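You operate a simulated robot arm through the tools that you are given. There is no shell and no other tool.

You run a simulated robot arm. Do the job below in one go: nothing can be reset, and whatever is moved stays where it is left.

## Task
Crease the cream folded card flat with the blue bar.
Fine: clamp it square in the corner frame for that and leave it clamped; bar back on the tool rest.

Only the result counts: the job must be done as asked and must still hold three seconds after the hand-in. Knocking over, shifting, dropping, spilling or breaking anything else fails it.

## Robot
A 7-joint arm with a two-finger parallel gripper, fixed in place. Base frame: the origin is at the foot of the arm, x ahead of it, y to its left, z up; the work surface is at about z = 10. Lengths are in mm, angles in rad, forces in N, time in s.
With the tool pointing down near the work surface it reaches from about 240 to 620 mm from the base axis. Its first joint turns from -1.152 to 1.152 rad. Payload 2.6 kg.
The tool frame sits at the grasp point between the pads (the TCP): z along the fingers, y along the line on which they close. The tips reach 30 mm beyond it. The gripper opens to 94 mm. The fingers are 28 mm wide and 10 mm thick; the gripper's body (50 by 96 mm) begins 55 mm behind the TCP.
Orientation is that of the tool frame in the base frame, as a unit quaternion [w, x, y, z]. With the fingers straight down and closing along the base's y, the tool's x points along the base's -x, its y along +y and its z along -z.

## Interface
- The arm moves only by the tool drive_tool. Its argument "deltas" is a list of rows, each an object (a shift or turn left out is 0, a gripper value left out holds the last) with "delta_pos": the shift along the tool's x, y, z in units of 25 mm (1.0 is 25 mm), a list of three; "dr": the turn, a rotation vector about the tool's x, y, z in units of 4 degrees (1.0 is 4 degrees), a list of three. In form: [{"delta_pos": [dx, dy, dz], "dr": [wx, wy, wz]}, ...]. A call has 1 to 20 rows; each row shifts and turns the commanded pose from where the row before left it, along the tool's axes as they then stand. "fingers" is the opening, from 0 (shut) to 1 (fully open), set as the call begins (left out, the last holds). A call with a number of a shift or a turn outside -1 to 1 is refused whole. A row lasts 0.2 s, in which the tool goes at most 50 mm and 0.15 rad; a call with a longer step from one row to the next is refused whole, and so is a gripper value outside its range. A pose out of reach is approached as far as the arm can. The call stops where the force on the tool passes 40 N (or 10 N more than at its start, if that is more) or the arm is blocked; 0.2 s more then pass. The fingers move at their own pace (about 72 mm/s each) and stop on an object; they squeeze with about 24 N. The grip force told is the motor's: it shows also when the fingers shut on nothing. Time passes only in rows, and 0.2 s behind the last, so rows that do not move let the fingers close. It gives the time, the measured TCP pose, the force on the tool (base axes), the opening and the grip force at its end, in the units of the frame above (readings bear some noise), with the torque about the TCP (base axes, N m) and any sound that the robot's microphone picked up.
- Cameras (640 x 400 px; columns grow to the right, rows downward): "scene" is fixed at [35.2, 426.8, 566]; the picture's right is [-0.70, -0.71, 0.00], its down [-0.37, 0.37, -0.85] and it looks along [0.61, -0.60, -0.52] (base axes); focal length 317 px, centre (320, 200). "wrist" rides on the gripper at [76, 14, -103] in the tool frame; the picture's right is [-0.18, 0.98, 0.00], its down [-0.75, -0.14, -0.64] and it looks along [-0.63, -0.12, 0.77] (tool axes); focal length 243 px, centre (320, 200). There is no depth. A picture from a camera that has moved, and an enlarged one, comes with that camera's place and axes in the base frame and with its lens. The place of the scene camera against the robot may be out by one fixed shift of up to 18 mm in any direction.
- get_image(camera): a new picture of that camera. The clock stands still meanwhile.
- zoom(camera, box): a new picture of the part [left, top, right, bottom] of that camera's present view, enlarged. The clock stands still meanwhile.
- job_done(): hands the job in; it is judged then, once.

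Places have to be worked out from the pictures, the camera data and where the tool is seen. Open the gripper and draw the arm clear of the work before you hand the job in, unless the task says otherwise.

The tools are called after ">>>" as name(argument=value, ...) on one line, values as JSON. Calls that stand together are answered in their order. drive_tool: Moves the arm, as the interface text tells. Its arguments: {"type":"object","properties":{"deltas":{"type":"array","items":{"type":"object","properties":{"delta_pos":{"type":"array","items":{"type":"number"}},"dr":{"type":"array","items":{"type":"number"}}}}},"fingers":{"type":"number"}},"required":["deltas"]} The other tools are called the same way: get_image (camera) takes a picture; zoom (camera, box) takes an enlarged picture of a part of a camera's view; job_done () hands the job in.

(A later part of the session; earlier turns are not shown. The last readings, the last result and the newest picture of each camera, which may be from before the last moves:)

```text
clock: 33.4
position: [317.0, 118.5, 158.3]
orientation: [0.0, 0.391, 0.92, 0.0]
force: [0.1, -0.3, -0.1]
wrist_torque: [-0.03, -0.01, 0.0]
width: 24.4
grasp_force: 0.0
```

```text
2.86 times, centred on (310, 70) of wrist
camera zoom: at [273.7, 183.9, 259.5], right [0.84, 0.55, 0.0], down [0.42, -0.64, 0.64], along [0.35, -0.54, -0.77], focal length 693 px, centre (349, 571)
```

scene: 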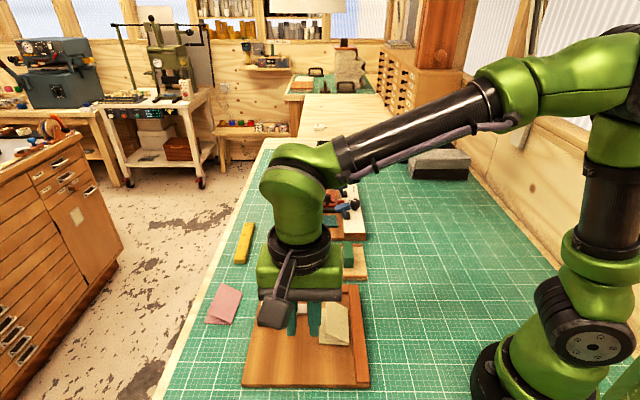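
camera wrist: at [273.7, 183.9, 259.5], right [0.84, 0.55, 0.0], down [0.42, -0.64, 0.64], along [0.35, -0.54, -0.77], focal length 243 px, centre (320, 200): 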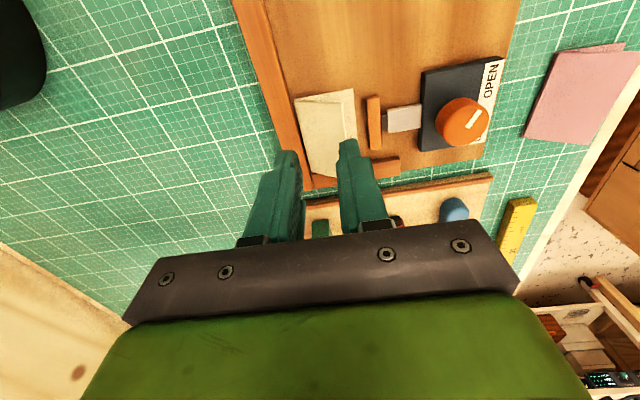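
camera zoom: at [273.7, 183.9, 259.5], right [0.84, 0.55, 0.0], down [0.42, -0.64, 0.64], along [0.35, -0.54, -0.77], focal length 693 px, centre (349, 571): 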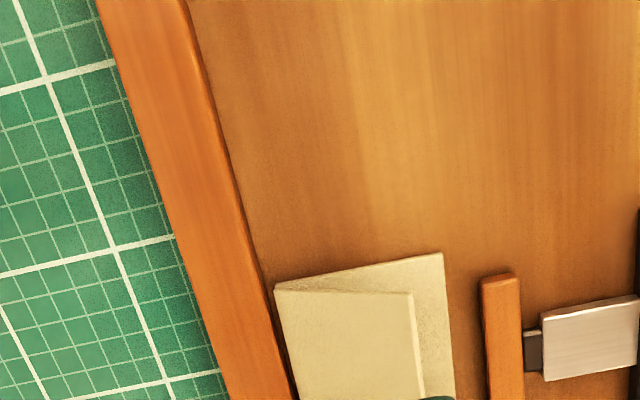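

The card sits deep in the corner. I'll zoom on the knob to fix its place, and check the scene view.

>>> zoom(camera="wrist", box=[360, 40, 540, 160])

>>> zoom(camera="scene", box=[240, 270, 380, 360])

```text
3.33 times, centred on (450, 100) of wrist
camera zoom: at [273.7, 183.9, 259.5], right [0.84, 0.55, 0.0], down [0.42, -0.64, 0.64], along [0.35, -0.54, -0.77], focal length 809 px, centre (-113, 533)
```

zoom: 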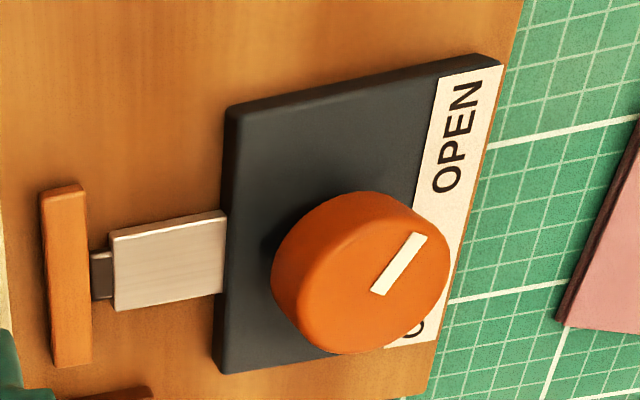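

```text
4.44 times, centred on (310, 315) of scene
camera zoom: at [35.2, 426.8, 566.0], right [-0.7, -0.71, 0.0], down [-0.37, 0.37, -0.85], along [0.61, -0.6, -0.52], focal length 1409 px, centre (364, -311)
```

zoom: 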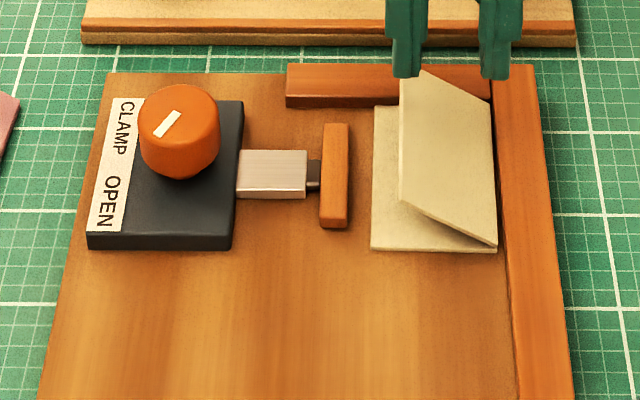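

The card sits in the corner with its far edge at the short fence. I put the knob near (430,180), top at about z=50, its pointer at OPEN; it must turn clockwise as seen from above. I'll yaw back to 0° for turning room and get a closer look at the knob from above.

>>> drive_tool(deltas=[{"dr": [0, 0, -0.96]}, {"dr": [0, 0, -0.96]}, {"dr": [0, 0, -0.96]}, {"dr": [0, 0, -0.96]}, {"dr": [0, 0, -0.96]}, {"dr": [0, 0, -0.96]}, {"dr": [0, 0, -0.96]}, {"dr": [0, 0, -0.96]}, {"dr": [0, 0, -0.96]}, {"dr": [0, 0, -0.96]}, {"dr": [0, 0, -0.96]}, {"dr": [0, 0, -0.96]}, {"delta_pos": [-0.91, 0.27, 0]}, {"delta_pos": [-0.91, 0.27, 0]}, {"delta_pos": [-0.91, 0.27, 0]}, {"delta_pos": [-0.91, 0.27, 0]}, {"delta_pos": [-0.91, 0.27, 0]}, {"delta_pos": [-0.91, 0.27, 0]}, {"delta_pos": [-0.91, 0.27, 0]}], fingers=0.7)

>>> get_image(camera="wrist")

>>> zoom(camera="scene", box=[260, 270, 380, 350])

```text
clock: 37.4
position: [478.8, 168.1, 157.2]
orientation: [-0.001, -0.001, 1.0, 0.0]
force: [0.3, 0.1, -0.2]
wrist_torque: [-0.02, 0.01, -0.03]
width: 65.5
grasp_force: 0.0
```

```text
taken
camera wrist: at [402.0, 181.8, 259.1], right [0.18, 0.98, 0.0], down [0.75, -0.14, 0.64], along [0.63, -0.12, -0.77], focal length 243 px, centre (320, 200)
```

wrist: 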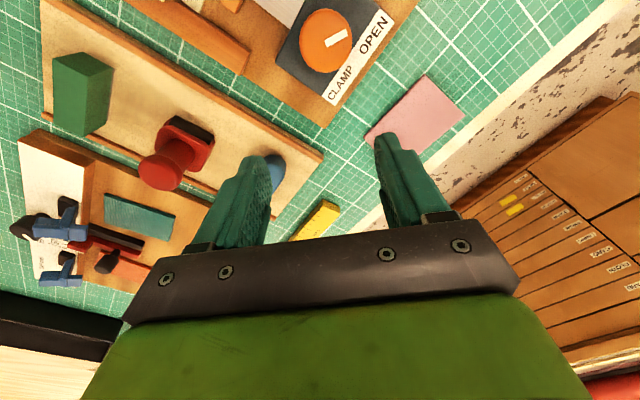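

```text
5.00 times, centred on (320, 310) of scene
camera zoom: at [35.2, 426.8, 566.0], right [-0.7, -0.71, 0.0], down [-0.37, 0.37, -0.85], along [0.61, -0.6, -0.52], focal length 1585 px, centre (320, -350)
```

zoom: 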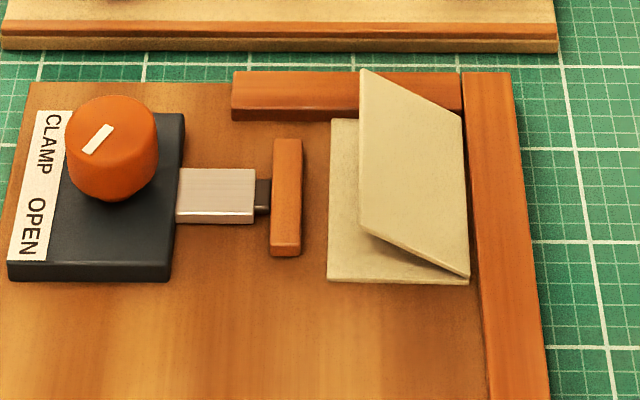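

The scene confirms the card is snug in the corner. I'll zoom the wrist view on the knob and on the bar.

>>> zoom(camera="wrist", box=[250, 0, 410, 120])

>>> zoom(camera="wrist", box=[150, 100, 330, 230])

```text
3.33 times, centred on (330, 60) of wrist
camera zoom: at [402.0, 181.8, 259.1], right [0.18, 0.98, 0.0], down [0.75, -0.14, 0.64], along [0.63, -0.12, -0.77], focal length 809 px, centre (287, 667)
```

zoom: 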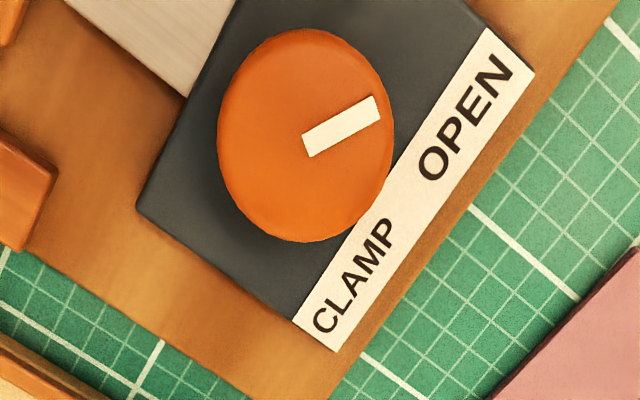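

```text
3.08 times, centred on (240, 165) of wrist
camera zoom: at [402.0, 181.8, 259.1], right [0.18, 0.98, 0.0], down [0.75, -0.14, 0.64], along [0.63, -0.12, -0.77], focal length 746 px, centre (566, 308)
```

zoom: 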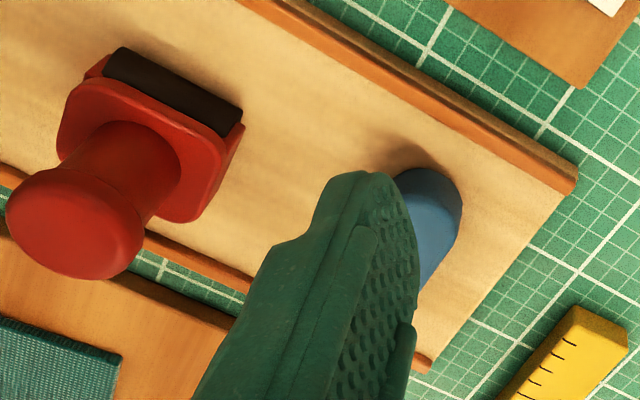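

From nearly overhead the knob is 38 mm across, centred near (425,181.3), its top at about z=56. I'll move over it with the fingers at 65 mm, come down partway and check alignment.

>>> drive_tool(deltas=[{"delta_pos": [0.72, 0.176, 0]}, {"delta_pos": [0.72, 0.176, 0]}, {"delta_pos": [0.72, 0.176, 0]}, {"delta_pos": [0, 0, 1]}, {"delta_pos": [0, 0, 1]}])

>>> get_image(camera="wrist")

>>> zoom(camera="scene", box=[230, 250, 350, 330])

```text
clock: 38.6
position: [423.8, 178.0, 107.9]
orientation: [0.0, 0.0, 1.0, 0.0]
force: [0.6, 0.8, -0.4]
wrist_torque: [0.01, -0.05, 0.02]
width: 66.0
grasp_force: 0.0
```

```text
taken
camera wrist: at [346.9, 192.1, 209.5], right [0.18, 0.98, 0.0], down [0.75, -0.14, 0.64], along [0.63, -0.12, -0.77], focal length 243 px, centre (320, 200)
```

wrist: 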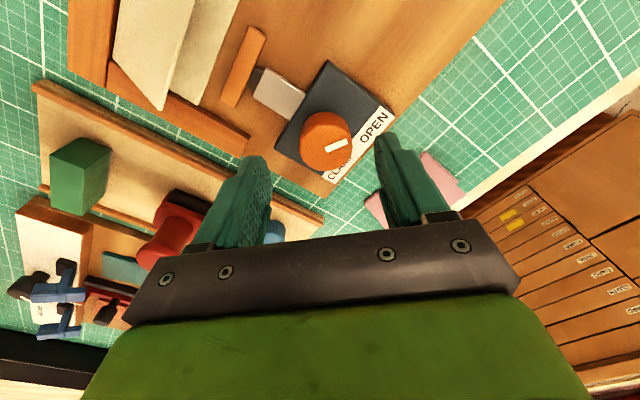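

```text
5.00 times, centred on (290, 290) of scene
camera zoom: at [35.2, 426.8, 566.0], right [-0.7, -0.71, 0.0], down [-0.37, 0.37, -0.85], along [0.61, -0.6, -0.52], focal length 1585 px, centre (470, -250)
```

zoom: 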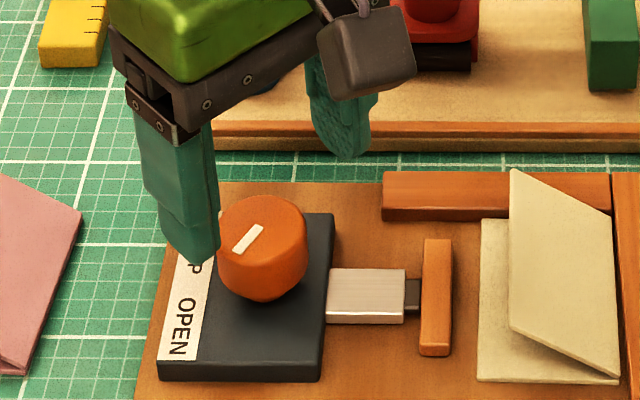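

>>> zoom(camera="wrist", box=[240, 80, 420, 200])

```text
3.33 times, centred on (330, 140) of wrist
camera zoom: at [346.9, 192.1, 209.5], right [0.18, 0.98, 0.0], down [0.75, -0.14, 0.64], along [0.63, -0.12, -0.77], focal length 809 px, centre (287, 400)
```

zoom: 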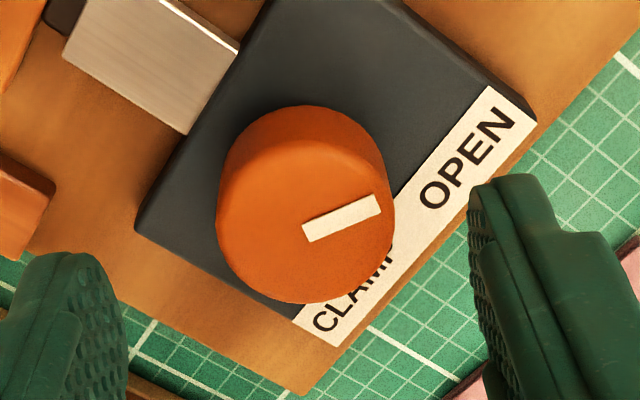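

The knob's centre looks about 2 mm further in x and 3.3 mm further in y than the tool's axis. I'll correct for that and lower the fingers around it.

>>> drive_tool(deltas=[{"delta_pos": [-0.08, 0.13, 0]}, {"delta_pos": [0, 0, 0.6]}, {"delta_pos": [0, 0, 0.6]}, {"delta_pos": [0, 0, 0.52]}])

>>> get_image(camera="wrist")

>>> zoom(camera="scene", box=[230, 260, 350, 340])

```text
clock: 39.6
position: [425.2, 181.2, 64.6]
orientation: [0.0, 0.0, 1.0, -0.001]
force: [0.0, 0.9, -0.4]
wrist_torque: [-0.02, 0.01, -0.02]
width: 65.7
grasp_force: 0.1
```

```text
taken
camera wrist: at [348.6, 196.1, 166.2], right [0.18, 0.98, 0.0], down [0.75, -0.14, 0.64], along [0.63, -0.12, -0.77], focal length 243 px, centre (320, 200)
```

wrist: 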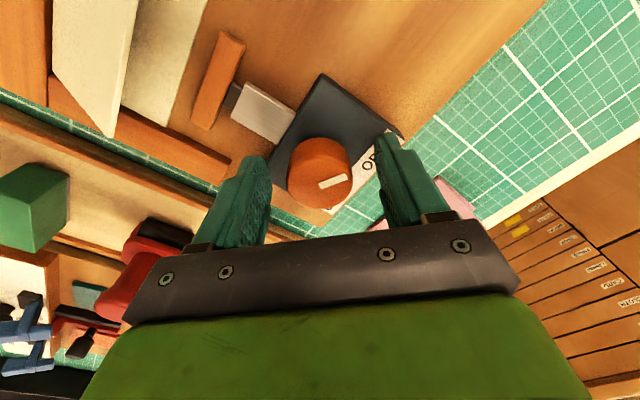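

```text
5.00 times, centred on (290, 300) of scene
camera zoom: at [35.2, 426.8, 566.0], right [-0.7, -0.71, 0.0], down [-0.37, 0.37, -0.85], along [0.61, -0.6, -0.52], focal length 1585 px, centre (470, -300)
```

zoom: 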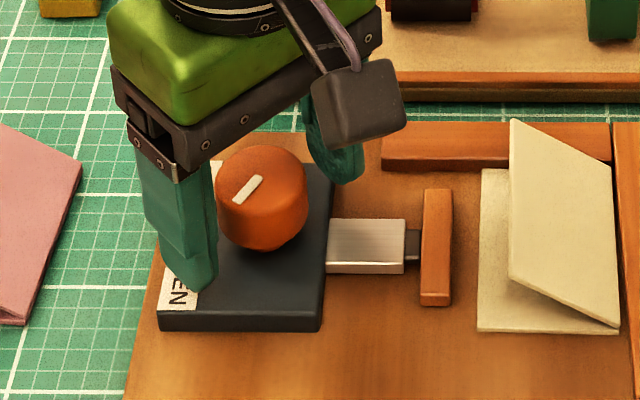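

The knob is centred between the fingers. Closing on it now.

>>> drive_tool(deltas=[{"delta_pos": [0, 0, 0]}, {"delta_pos": [0, 0, 0]}, {"delta_pos": [0, 0, 0]}, {"delta_pos": [0, 0, 0]}], fingers=0)

>>> get_image(camera="wrist")

```text
clock: 40.6
position: [424.5, 181.4, 64.3]
orientation: [0.0, 0.0, 1.0, 0.0]
force: [-0.1, -4.6, -2.9]
wrist_torque: [-0.09, -0.01, -0.01]
width: 37.6
grasp_force: 45.1
```

```text
taken
camera wrist: at [348.7, 195.5, 166.2], right [0.18, 0.98, 0.0], down [0.75, -0.14, 0.64], along [0.63, -0.12, -0.77], focal length 243 px, centre (320, 200)
```

wrist: 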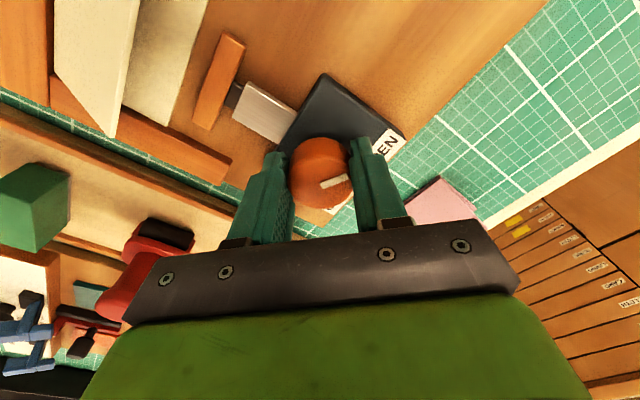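

Gripped at 37.6 mm with only a small side force. I'll turn clockwise (tool +z) 20° and check torque and the pad.

>>> drive_tool(deltas=[{"dr": [0, 0, 0.8]}, {"dr": [0, 0, 0.8]}, {"dr": [0, 0, 0.8]}, {"dr": [0, 0, 0.8]}, {"dr": [0, 0, 0.8]}, {"dr": [0, 0, 0.8]}])

>>> zoom(camera="scene", box=[240, 260, 380, 350])

>>> zoom(camera="wrist", box=[140, 0, 420, 240])

```text
clock: 42.0
position: [425.2, 182.3, 64.3]
orientation: [-0.001, 0.168, 0.986, 0.0]
force: [14.1, 1.7, -28.3]
wrist_torque: [-0.05, -0.64, 0.03]
width: 37.3
grasp_force: 44.6
```

```text
4.44 times, centred on (310, 305) of scene
camera zoom: at [35.4, 426.9, 565.9], right [-0.7, -0.71, 0.0], down [-0.37, 0.37, -0.85], along [0.61, -0.6, -0.52], focal length 1409 px, centre (364, -267)
```

zoom: 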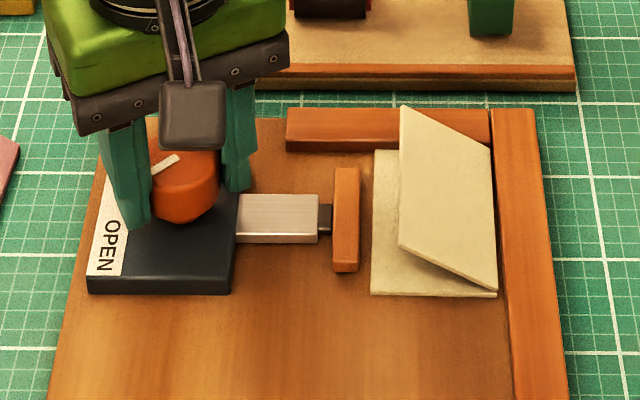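

```text
1.67 times, centred on (280, 120) of wrist
camera zoom: at [357.6, 220.5, 166.2], right [0.5, 0.87, 0.0], down [0.67, -0.38, 0.64], along [0.56, -0.32, -0.77], focal length 404 px, centre (387, 333)
```

zoom: 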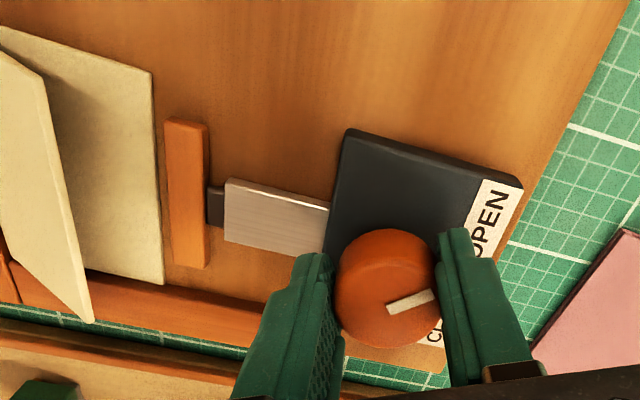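

The knob turned 19° and the pad advanced about 5 mm toward the card. A downward pull of 28 N and a sideways 14 N built up, so I'll ease the tool down and in +x to relieve them.

>>> drive_tool(deltas=[{"delta_pos": [-0.015, 0.005, 0.03]}, {"delta_pos": [0, 0, 0]}])

```text
clock: 42.6
position: [425.9, 182.5, 63.0]
orientation: [0.001, 0.166, 0.986, 0.0]
force: [7.4, 2.5, -20.1]
wrist_torque: [-0.27, -0.98, 0.01]
width: 37.1
grasp_force: 45.1
```

That relieved it only in part. I'll release the knob to let the strain go, see whether it stays turned, and grip again.

>>> drive_tool(deltas=[{"delta_pos": [0, 0, 0]}, {"delta_pos": [0, 0, 0]}, {"delta_pos": [0, 0, 0]}], fingers=0.6)

>>> zoom(camera="scene", box=[240, 260, 380, 350])

>>> zoom(camera="wrist", box=[140, 0, 420, 240])

```text
clock: 43.4
position: [426.0, 181.7, 64.1]
orientation: [0.0, 0.167, 0.986, 0.0]
force: [0.4, -0.4, -0.3]
wrist_torque: [0.04, -0.03, 0.0]
width: 56.2
grasp_force: 0.0
```

```text
4.44 times, centred on (310, 305) of scene
camera zoom: at [35.2, 426.8, 566.0], right [-0.7, -0.71, 0.0], down [-0.37, 0.37, -0.85], along [0.61, -0.6, -0.52], focal length 1409 px, centre (364, -267)
```

zoom: 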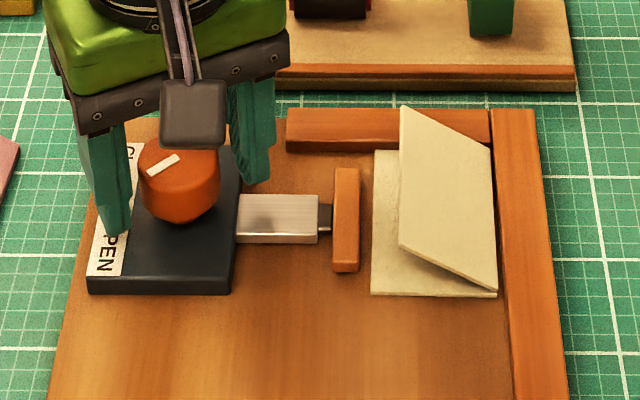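

```text
1.67 times, centred on (280, 120) of wrist
camera zoom: at [357.9, 220.1, 166.5], right [0.5, 0.87, 0.0], down [0.67, -0.38, 0.64], along [0.56, -0.32, -0.77], focal length 404 px, centre (387, 333)
```

zoom: 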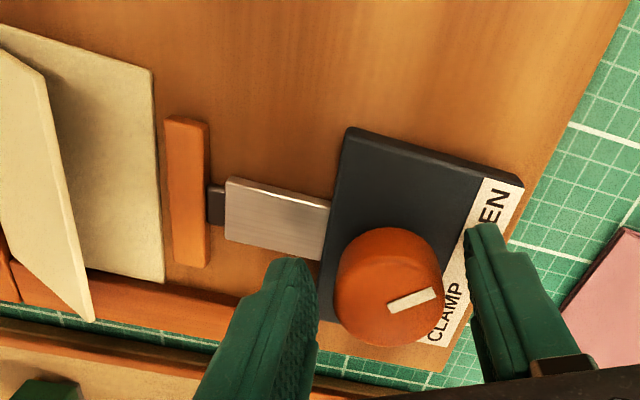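

The knob holds its turn by itself. The mark shows the knob's true centre is about 2.5 mm further in x, so I'll recentre, grip again and turn on.

>>> drive_tool(deltas=[{"delta_pos": [-0.114, -0.024, -0.03]}, {"delta_pos": [0, 0, 0]}])

>>> drive_tool(deltas=[{"delta_pos": [0, 0, 0]}, {"delta_pos": [0, 0, 0]}, {"delta_pos": [0, 0, 0]}], fingers=0)

```text
clock: 44.0
position: [428.1, 180.0, 64.4]
orientation: [0.0, 0.167, 0.986, 0.0]
force: [0.7, 0.0, 0.2]
wrist_torque: [0.02, 0.03, 0.01]
width: 56.4
grasp_force: 0.0
```

```text
clock: 44.8
position: [428.8, 181.3, 65.4]
orientation: [-0.001, 0.166, 0.986, 0.001]
force: [5.7, 5.9, -4.8]
wrist_torque: [0.17, -0.16, 0.02]
width: 37.5
grasp_force: 44.3
```

Gripped again with modest side force. Turning another 16° and checking.

>>> drive_tool(deltas=[{"delta_pos": [0, 0.01, 0], "dr": [0, 0, 0.8]}, {"dr": [0, 0, 0.8]}, {"dr": [0, 0, 0.8]}, {"dr": [0, 0, 0.8]}, {"dr": [0, 0, 0.8]}])

>>> zoom(camera="scene", box=[240, 260, 380, 350])

```text
clock: 46.0
position: [429.0, 180.8, 65.0]
orientation: [-0.001, 0.304, 0.953, 0.001]
force: [-3.5, 1.6, 7.1]
wrist_torque: [-0.43, -0.08, -0.02]
width: 37.4
grasp_force: 44.6
```

```text
4.44 times, centred on (310, 305) of scene
camera zoom: at [35.2, 426.8, 566.0], right [-0.7, -0.71, 0.0], down [-0.37, 0.37, -0.85], along [0.61, -0.6, -0.52], focal length 1409 px, centre (364, -267)
```

zoom: 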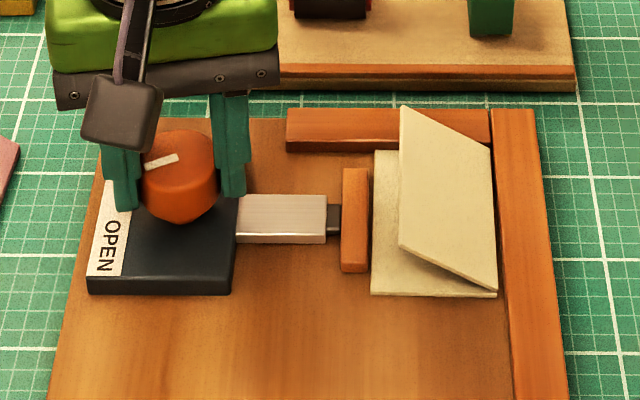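

Forces are low now and the pad is almost at the card. Turning on another 16°.

>>> drive_tool(deltas=[{"dr": [0, 0, 0.8]}, {"dr": [0, 0, 0.8]}, {"dr": [0, 0, 0.8]}, {"dr": [0, 0, 0.8]}, {"dr": [0, 0, 0.8]}])

>>> zoom(camera="scene", box=[240, 260, 380, 350])

```text
clock: 47.2
position: [428.4, 179.6, 65.4]
orientation: [0.0, 0.433, 0.901, -0.001]
force: [-9.1, -3.9, 11.4]
wrist_torque: [0.36, 0.51, 0.01]
width: 37.5
grasp_force: 44.9
```

```text
4.44 times, centred on (310, 305) of scene
camera zoom: at [35.2, 426.8, 566.0], right [-0.7, -0.71, 0.0], down [-0.37, 0.37, -0.85], along [0.61, -0.6, -0.52], focal length 1409 px, centre (364, -267)
```

zoom: 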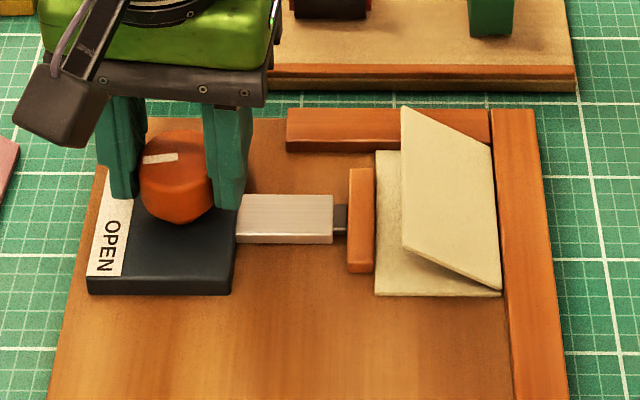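

The pad now touches the card and presses it toward the fence. I'll keep turning and watch the torque.

>>> drive_tool(deltas=[{"dr": [0, 0, 0.8]}, {"dr": [0, 0, 0.8]}, {"dr": [0, 0, 0.8]}, {"dr": [0, 0, 0.8]}])

>>> zoom(camera="scene", box=[240, 260, 380, 350])

```text
clock: 48.2
position: [429.6, 180.7, 64.9]
orientation: [0.0, 0.53, 0.848, 0.0]
force: [-10.8, -2.4, 9.5]
wrist_torque: [-0.27, 0.04, -0.01]
width: 37.4
grasp_force: 44.7
```

```text
4.44 times, centred on (310, 305) of scene
camera zoom: at [35.2, 426.8, 566.0], right [-0.7, -0.71, 0.0], down [-0.37, 0.37, -0.85], along [0.61, -0.6, -0.52], focal length 1409 px, centre (364, -267)
```

zoom: 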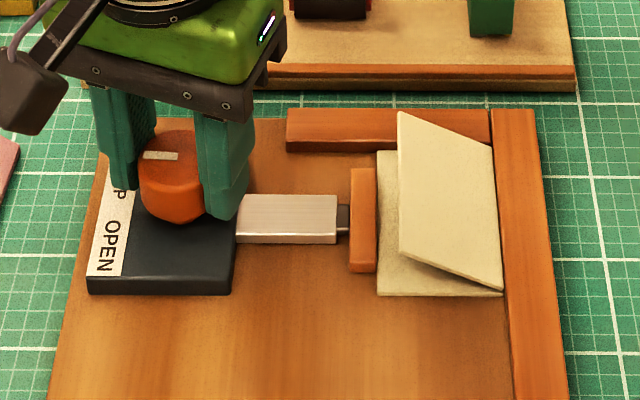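

The pad's spring is compressing now and the pointer is halfway. Turning on in steps.

>>> drive_tool(deltas=[{"dr": [0, 0, 0.8]}, {"dr": [0, 0, 0.8]}, {"dr": [0, 0, 0.8]}, {"dr": [0, 0, 0.8]}])

>>> zoom(camera="scene", box=[240, 260, 380, 350])

```text
clock: 49.2
position: [429.0, 180.2, 64.6]
orientation: [0.0, 0.622, 0.783, -0.001]
force: [-21.2, -5.3, 24.9]
wrist_torque: [-0.81, 0.42, 0.04]
width: 37.5
grasp_force: 45.1
```

```text
4.44 times, centred on (310, 305) of scene
camera zoom: at [35.1, 426.8, 566.0], right [-0.7, -0.71, 0.0], down [-0.37, 0.37, -0.85], along [0.61, -0.6, -0.52], focal length 1409 px, centre (364, -267)
```

zoom: 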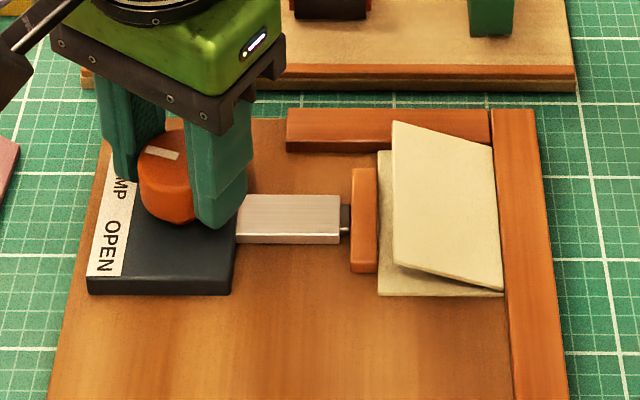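

Side and upward strain has grown to about 33 N, so I'll release the knob, see where its pointer is, and check the clamp holds.

>>> drive_tool(deltas=[{"delta_pos": [0, 0, 0]}, {"delta_pos": [0, 0, 0]}, {"delta_pos": [0, 0, 0]}], fingers=0.62)

>>> zoom(camera="scene", box=[240, 260, 380, 350])

>>> get_image(camera="wrist")

```text
clock: 50.0
position: [429.0, 181.0, 64.4]
orientation: [0.0, 0.62, 0.784, 0.0]
force: [-0.6, -0.1, 0.4]
wrist_torque: [-0.05, 0.0, 0.0]
width: 58.3
grasp_force: 0.0
```

```text
4.44 times, centred on (310, 305) of scene
camera zoom: at [35.2, 426.8, 566.0], right [-0.7, -0.71, 0.0], down [-0.37, 0.37, -0.85], along [0.61, -0.6, -0.52], focal length 1409 px, centre (364, -267)
```

zoom: 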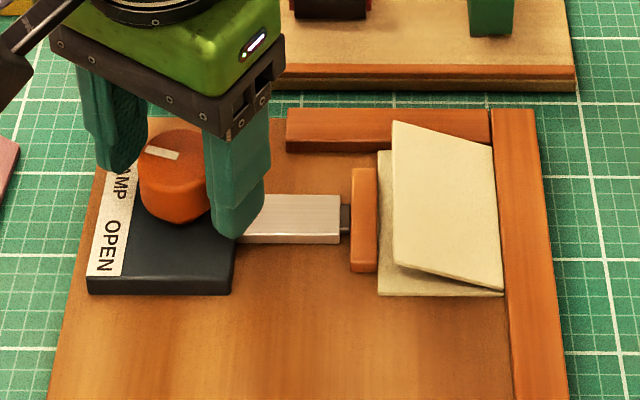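

```text
taken
camera wrist: at [424.9, 258.2, 166.2], right [1.0, 0.05, 0.0], down [0.04, -0.77, 0.64], along [0.03, -0.64, -0.77], focal length 243 px, centre (320, 200)
```

wrist: 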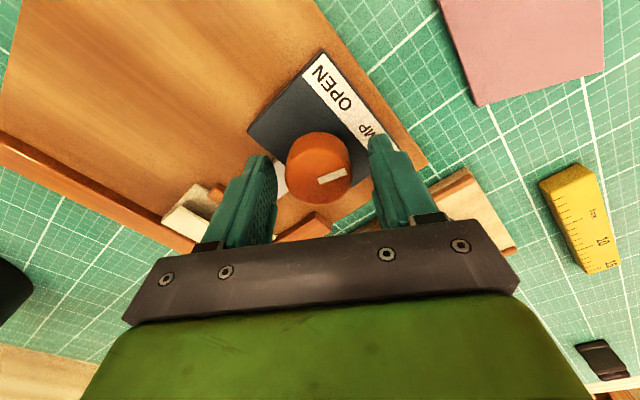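

The knob holds at about two thirds of the way to CLAMP. I'll zoom to check the centring before gripping again.

>>> zoom(camera="wrist", box=[250, 50, 430, 220])

```text
2.35 times, centred on (340, 135) of wrist
camera zoom: at [424.9, 258.2, 166.2], right [1.0, 0.05, 0.0], down [0.04, -0.77, 0.64], along [0.03, -0.64, -0.77], focal length 571 px, centre (273, 353)
```

zoom: 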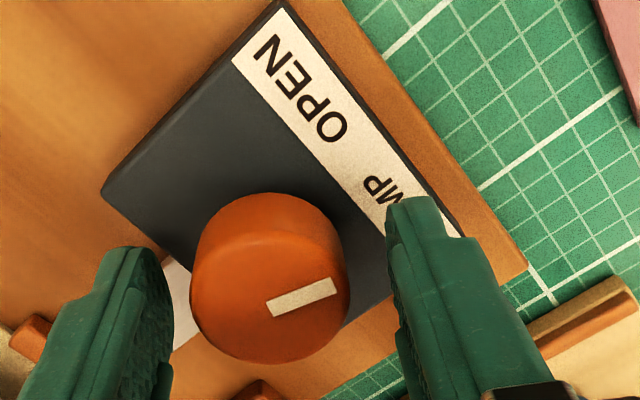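

Centring is good to about a millimetre. I'll rise, yaw back 72° for a fresh bite, and lower again.

>>> drive_tool(deltas=[{"delta_pos": [0, 0, -0.6]}, {"delta_pos": [0, 0, -0.6]}, {"dr": [0, 0, -1]}, {"dr": [0, 0, -1]}, {"dr": [0, 0, -1]}, {"dr": [0, 0, -1]}, {"dr": [0, 0, -1]}, {"dr": [0, 0, -1]}, {"dr": [0, 0, -1]}, {"dr": [0, 0, -1]}, {"dr": [0, 0, -1]}, {"dr": [0, 0, -1]}, {"dr": [0, 0, -1]}, {"dr": [0, 0, -1]}, {"dr": [0, 0, -1]}, {"dr": [0, 0, -1]}, {"dr": [0, 0, -1]}, {"dr": [0, 0, -1]}, {"dr": [0, 0, -1]}, {"dr": [0, 0, -1]}])

>>> zoom(camera="wrist", box=[230, 60, 410, 220])

```text
clock: 54.2
position: [429.2, 180.5, 94.6]
orientation: [0.0, 0.041, 0.999, -0.001]
force: [0.2, 0.4, 1.0]
wrist_torque: [0.0, -0.03, -0.01]
width: 58.3
grasp_force: 0.1
```

```text
2.50 times, centred on (320, 140) of wrist
camera zoom: at [354.1, 201.2, 196.5], right [0.26, 0.96, 0.0], down [0.74, -0.2, 0.64], along [0.62, -0.17, -0.77], focal length 606 px, centre (320, 350)
```

zoom: 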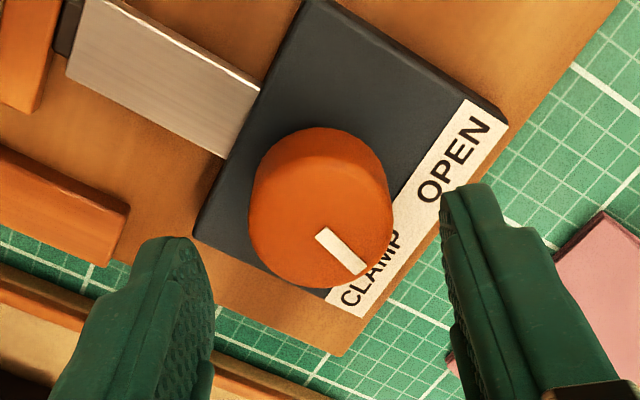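

The pointer now points toward the upper letters of CLAMP. I'll lower, grip and turn further.

>>> drive_tool(deltas=[{"delta_pos": [0, 0, 0.6]}, {"delta_pos": [0, 0, 0.6]}])

>>> drive_tool(deltas=[{"delta_pos": [0, 0, 0]}, {"delta_pos": [0, 0, 0]}, {"delta_pos": [0, 0, 0]}], fingers=0)

>>> drive_tool(deltas=[{"dr": [0, 0, 0.8]}, {"dr": [0, 0, 0.8]}, {"dr": [0, 0, 0.8]}, {"dr": [0, 0, 0.8]}])

>>> zoom(camera="scene", box=[240, 260, 380, 350])

>>> zoom(camera="wrist", box=[230, 60, 410, 220])

```text
clock: 54.8
position: [429.3, 181.0, 63.2]
orientation: [0.0, 0.041, 0.999, 0.0]
force: [-0.2, -0.9, -0.4]
wrist_torque: [0.01, 0.0, 0.0]
width: 58.4
grasp_force: 0.2
```

```text
clock: 55.6
position: [428.0, 180.4, 64.6]
orientation: [-0.001, 0.041, 0.999, 0.0]
force: [2.7, 4.1, -7.1]
wrist_torque: [0.12, -0.15, -0.01]
width: 37.3
grasp_force: 45.4
```

```text
clock: 56.6
position: [429.8, 180.6, 64.4]
orientation: [0.0, 0.152, 0.988, 0.0]
force: [7.8, 11.1, -19.9]
wrist_torque: [0.09, -0.87, 0.02]
width: 37.3
grasp_force: 45.0
```

```text
4.44 times, centred on (310, 305) of scene
camera zoom: at [35.3, 426.9, 565.9], right [-0.7, -0.71, 0.0], down [-0.37, 0.37, -0.85], along [0.61, -0.6, -0.52], focal length 1409 px, centre (364, -267)
```

zoom: 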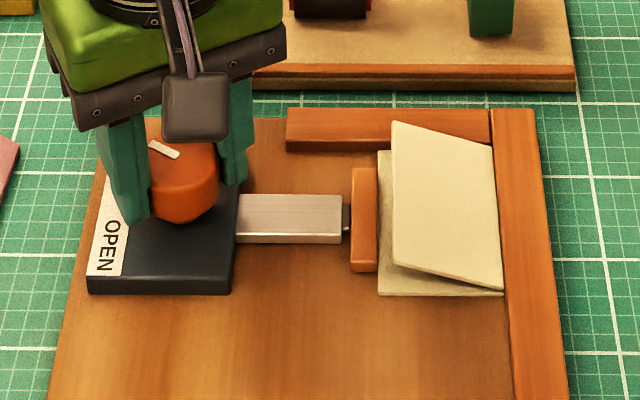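

```text
2.50 times, centred on (320, 140) of wrist
camera zoom: at [359.8, 217.5, 166.6], right [0.47, 0.88, 0.0], down [0.68, -0.36, 0.64], along [0.57, -0.3, -0.77], focal length 606 px, centre (320, 350)
```

zoom: 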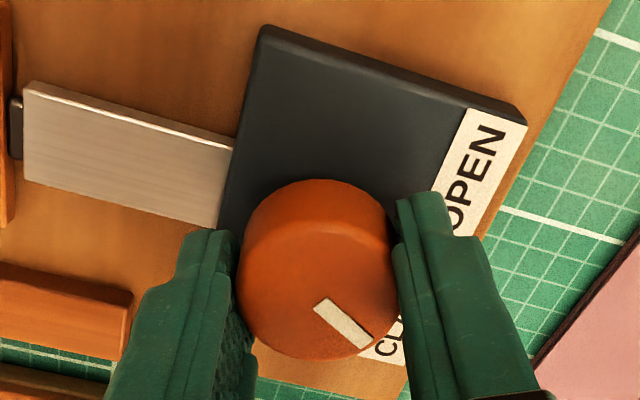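

The pointer is now on CLAMP and the pad's spring is compressed further. I'll turn about 10° more and see whether it meets a stop.

>>> drive_tool(deltas=[{"dr": [0, 0, 0.8]}, {"dr": [0, 0, 0.8]}, {"dr": [0, 0, 0.8]}])

>>> zoom(camera="scene", box=[240, 260, 380, 350])

>>> zoom(camera="wrist", box=[230, 60, 410, 220])

```text
clock: 57.4
position: [428.7, 181.8, 65.3]
orientation: [-0.001, 0.235, 0.972, 0.0]
force: [8.2, 13.9, -22.8]
wrist_torque: [0.06, -0.85, -0.01]
width: 37.6
grasp_force: 44.9
```

```text
4.44 times, centred on (310, 305) of scene
camera zoom: at [35.3, 426.9, 565.9], right [-0.7, -0.71, 0.0], down [-0.37, 0.37, -0.85], along [0.61, -0.6, -0.52], focal length 1409 px, centre (364, -267)
```

zoom: 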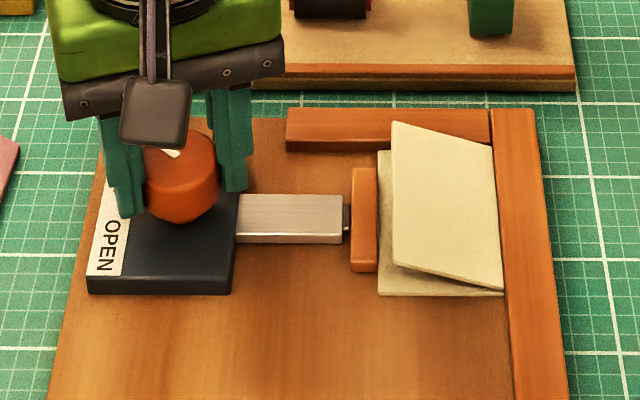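

```text
2.50 times, centred on (320, 140) of wrist
camera zoom: at [367.0, 228.4, 166.7], right [0.61, 0.79, 0.0], down [0.61, -0.47, 0.64], along [0.51, -0.39, -0.77], focal length 606 px, centre (320, 350)
```

zoom: 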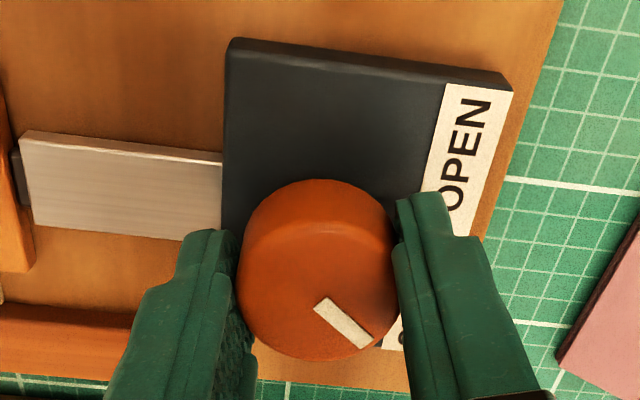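

Still turning freely with the gripper, no slip. I'll go on another 10°.

>>> drive_tool(deltas=[{"dr": [0, 0, 0.8]}, {"dr": [0, 0, 0.8]}, {"dr": [0, 0, 0.8]}])

>>> zoom(camera="scene", box=[240, 260, 380, 350])

>>> zoom(camera="wrist", box=[230, 60, 410, 220])

```text
clock: 58.2
position: [428.7, 180.2, 64.7]
orientation: [-0.001, 0.316, 0.949, -0.001]
force: [11.0, 13.6, -23.9]
wrist_torque: [0.61, 0.09, 0.01]
width: 37.6
grasp_force: 44.7
```

```text
4.44 times, centred on (310, 305) of scene
camera zoom: at [35.4, 426.9, 565.9], right [-0.7, -0.71, 0.0], down [-0.37, 0.37, -0.85], along [0.61, -0.6, -0.52], focal length 1409 px, centre (364, -267)
```

zoom: 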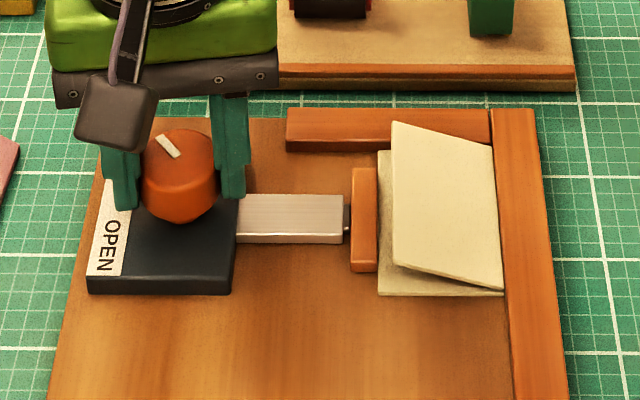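

```text
2.50 times, centred on (320, 140) of wrist
camera zoom: at [375.7, 237.9, 166.7], right [0.74, 0.68, 0.0], down [0.52, -0.56, 0.64], along [0.43, -0.47, -0.77], focal length 606 px, centre (320, 350)
```

zoom: 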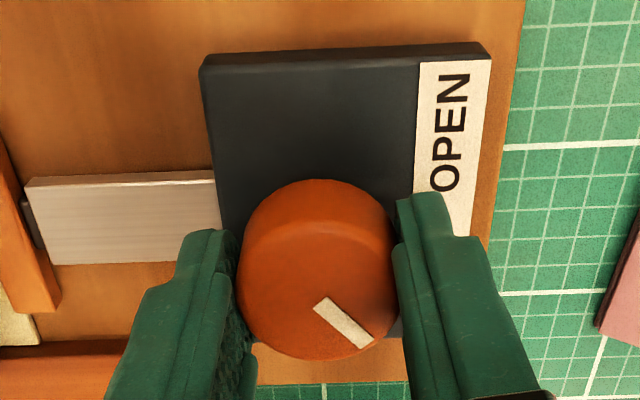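

The pointer is about 48° past the middle, a mirror image of where it began (about 60° the other way) being the likely stop. I'll turn another 10°.

>>> drive_tool(deltas=[{"dr": [0, 0, 0.8]}, {"dr": [0, 0, 0.8]}, {"dr": [0, 0, 0.8]}])

>>> zoom(camera="scene", box=[240, 260, 380, 350])

>>> zoom(camera="wrist", box=[230, 60, 410, 220])

```text
clock: 59.0
position: [429.1, 178.9, 63.3]
orientation: [-0.001, 0.394, 0.919, 0.0]
force: [2.0, 14.3, -18.7]
wrist_torque: [-0.4, -0.78, -0.01]
width: 37.5
grasp_force: 44.7
```

```text
4.44 times, centred on (310, 305) of scene
camera zoom: at [35.3, 426.9, 565.9], right [-0.7, -0.71, 0.0], down [-0.37, 0.37, -0.85], along [0.61, -0.6, -0.52], focal length 1409 px, centre (364, -267)
```

zoom: 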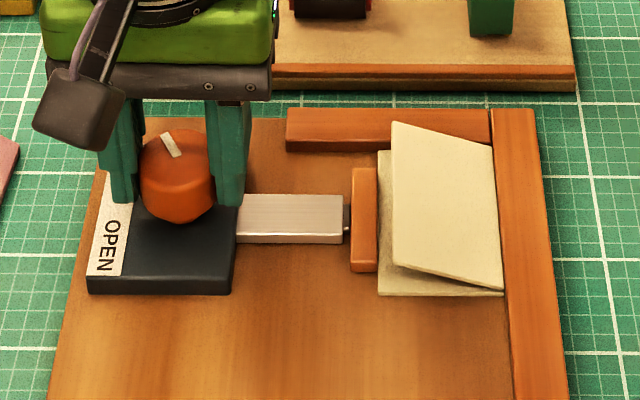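

```text
2.50 times, centred on (320, 140) of wrist
camera zoom: at [386.0, 245.8, 166.8], right [0.84, 0.54, 0.0], down [0.42, -0.64, 0.64], along [0.35, -0.54, -0.77], focal length 606 px, centre (320, 350)
```

zoom: 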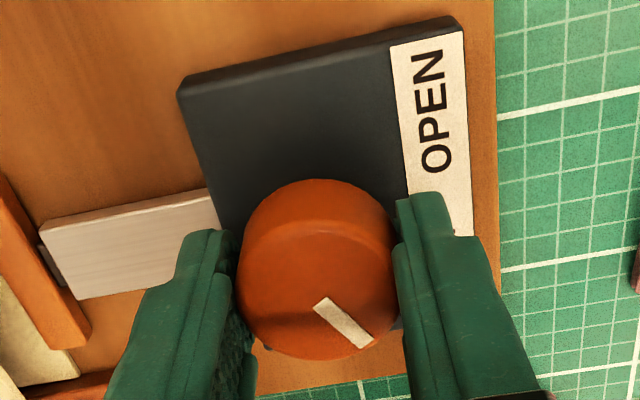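

The slide has reached the end of its stroke (no more advance in the last 10°), and the pointer is as far to CLAMP as it was to OPEN. I'll release the knob, rise, and check the clamp and card.

>>> drive_tool(deltas=[{"delta_pos": [0, 0, 0]}, {"delta_pos": [0, 0, 0]}, {"delta_pos": [0, 0, 0]}], fingers=0.65)

>>> drive_tool(deltas=[{"delta_pos": [0, 0, -1]}, {"delta_pos": [0, 0, -1]}, {"delta_pos": [0, 0, -1]}, {"delta_pos": [0, 0, -1]}])

>>> get_image(camera="wrist")

>>> zoom(camera="scene", box=[240, 260, 380, 350])

```text
clock: 59.8
position: [428.4, 179.7, 65.1]
orientation: [0.0, 0.395, 0.919, 0.0]
force: [-0.1, 0.2, 0.6]
wrist_torque: [-0.01, 0.02, 0.04]
width: 61.0
grasp_force: 0.0
```

```text
clock: 60.8
position: [428.3, 180.8, 162.6]
orientation: [0.0, 0.394, 0.919, 0.0]
force: [0.0, 0.1, 0.5]
wrist_torque: [0.01, 0.0, 0.06]
width: 61.1
grasp_force: 0.1
```

```text
taken
camera wrist: at [385.1, 245.6, 264.6], right [0.84, 0.54, 0.0], down [0.42, -0.64, 0.64], along [0.35, -0.54, -0.77], focal length 243 px, centre (320, 200)
```

wrist: 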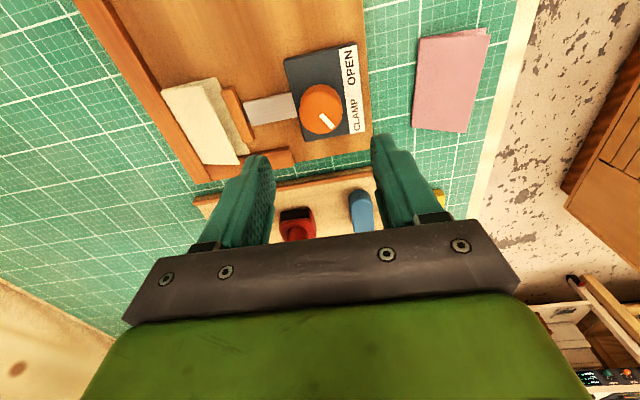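

```text
4.44 times, centred on (310, 305) of scene
camera zoom: at [35.2, 426.8, 566.0], right [-0.7, -0.71, 0.0], down [-0.37, 0.37, -0.85], along [0.61, -0.6, -0.52], focal length 1409 px, centre (364, -267)
```

zoom: 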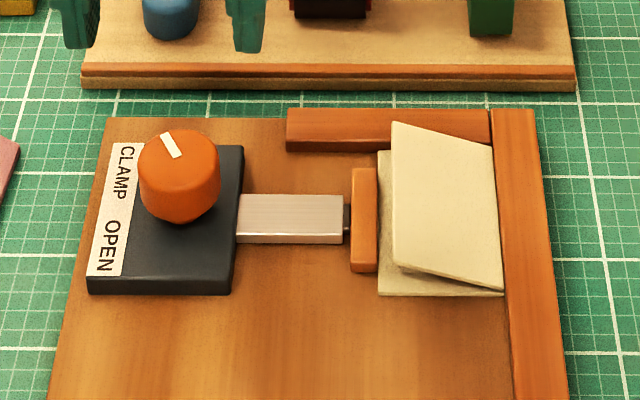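

The clamp is set: the pad presses the card's open edge and the pointer is at CLAMP. I'll look closer at the seating in the corner and at the blue bar.

>>> zoom(camera="scene", box=[310, 280, 370, 330])

>>> zoom(camera="wrist", box=[140, 60, 300, 190])

>>> zoom(camera="scene", box=[250, 230, 310, 280])

```text
8.00 times, centred on (340, 305) of scene
camera zoom: at [35.2, 426.8, 566.0], right [-0.7, -0.71, 0.0], down [-0.37, 0.37, -0.85], along [0.61, -0.6, -0.52], focal length 2536 px, centre (160, -640)
```

zoom: 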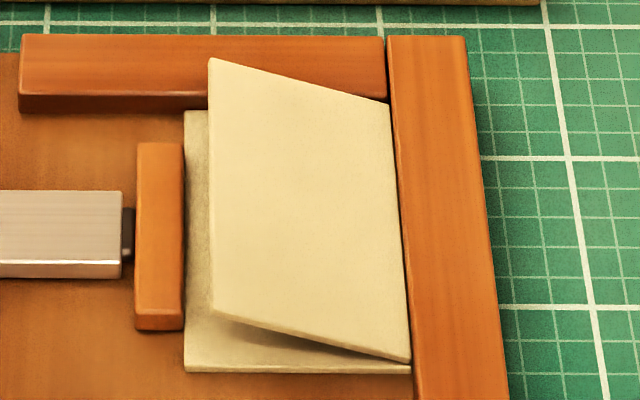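

```text
3.08 times, centred on (220, 125) of wrist
camera zoom: at [385.1, 245.6, 264.6], right [0.84, 0.54, 0.0], down [0.42, -0.64, 0.64], along [0.35, -0.54, -0.77], focal length 746 px, centre (628, 431)
```

zoom: 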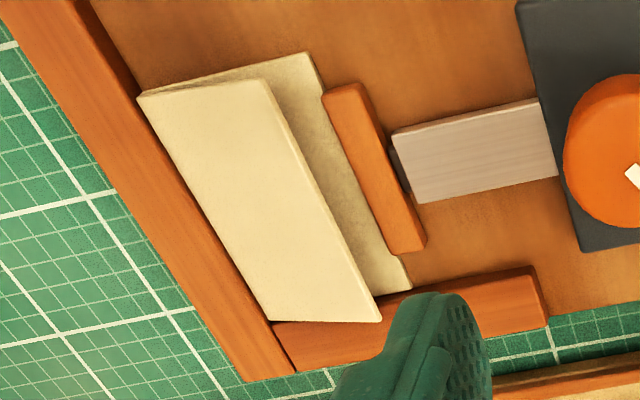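

```text
8.00 times, centred on (280, 255) of scene
camera zoom: at [35.2, 426.8, 566.0], right [-0.7, -0.71, 0.0], down [-0.37, 0.37, -0.85], along [0.61, -0.6, -0.52], focal length 2536 px, centre (640, -240)
```

zoom: 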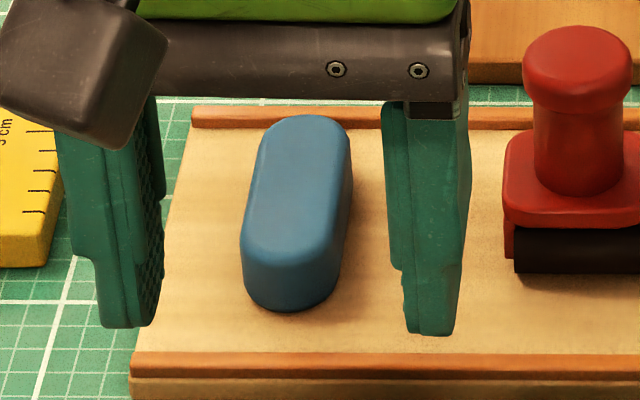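

The card is seated squarely in the corner and clamped. The bar is a rounded-end block, roughly 65 × 28 × 20 mm, lying parallel to the fold. I'll move over the tool rest so the camera sits above the bar.

>>> drive_tool(deltas=[{"delta_pos": [-0.96, 0, 0]}, {"delta_pos": [-0.96, 0, 0]}, {"delta_pos": [-0.96, 0, 0]}, {"delta_pos": [-0.96, 0, 0]}, {"delta_pos": [-0.96, 0, 0]}, {"delta_pos": [-0.96, 0, 0]}, {"delta_pos": [-0.96, 0, 0]}, {"delta_pos": [-0.96, 0, 0]}])

>>> get_image(camera="wrist")

>>> zoom(camera="wrist", box=[240, 0, 400, 130])

```text
clock: 62.6
position: [561.6, 40.2, 166.0]
orientation: [0.0, 0.393, 0.919, 0.0]
force: [-0.2, 0.5, 0.4]
wrist_torque: [0.05, -0.03, 0.04]
width: 61.4
grasp_force: 0.1
```

```text
taken
camera wrist: at [518.4, 105.6, 267.4], right [0.84, 0.55, 0.0], down [0.42, -0.64, 0.64], along [0.35, -0.54, -0.77], focal length 243 px, centre (320, 200)
```

wrist: 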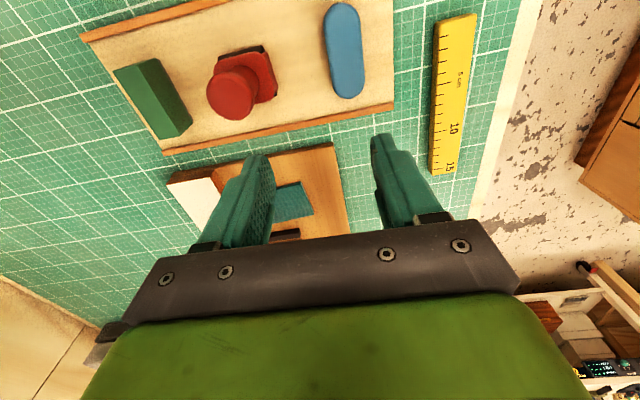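

```text
3.08 times, centred on (320, 65) of wrist
camera zoom: at [518.4, 105.6, 267.4], right [0.84, 0.55, 0.0], down [0.42, -0.64, 0.64], along [0.35, -0.54, -0.77], focal length 746 px, centre (320, 615)
```

zoom: 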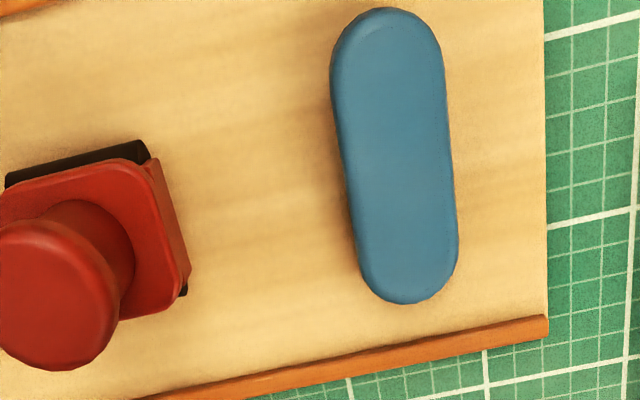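

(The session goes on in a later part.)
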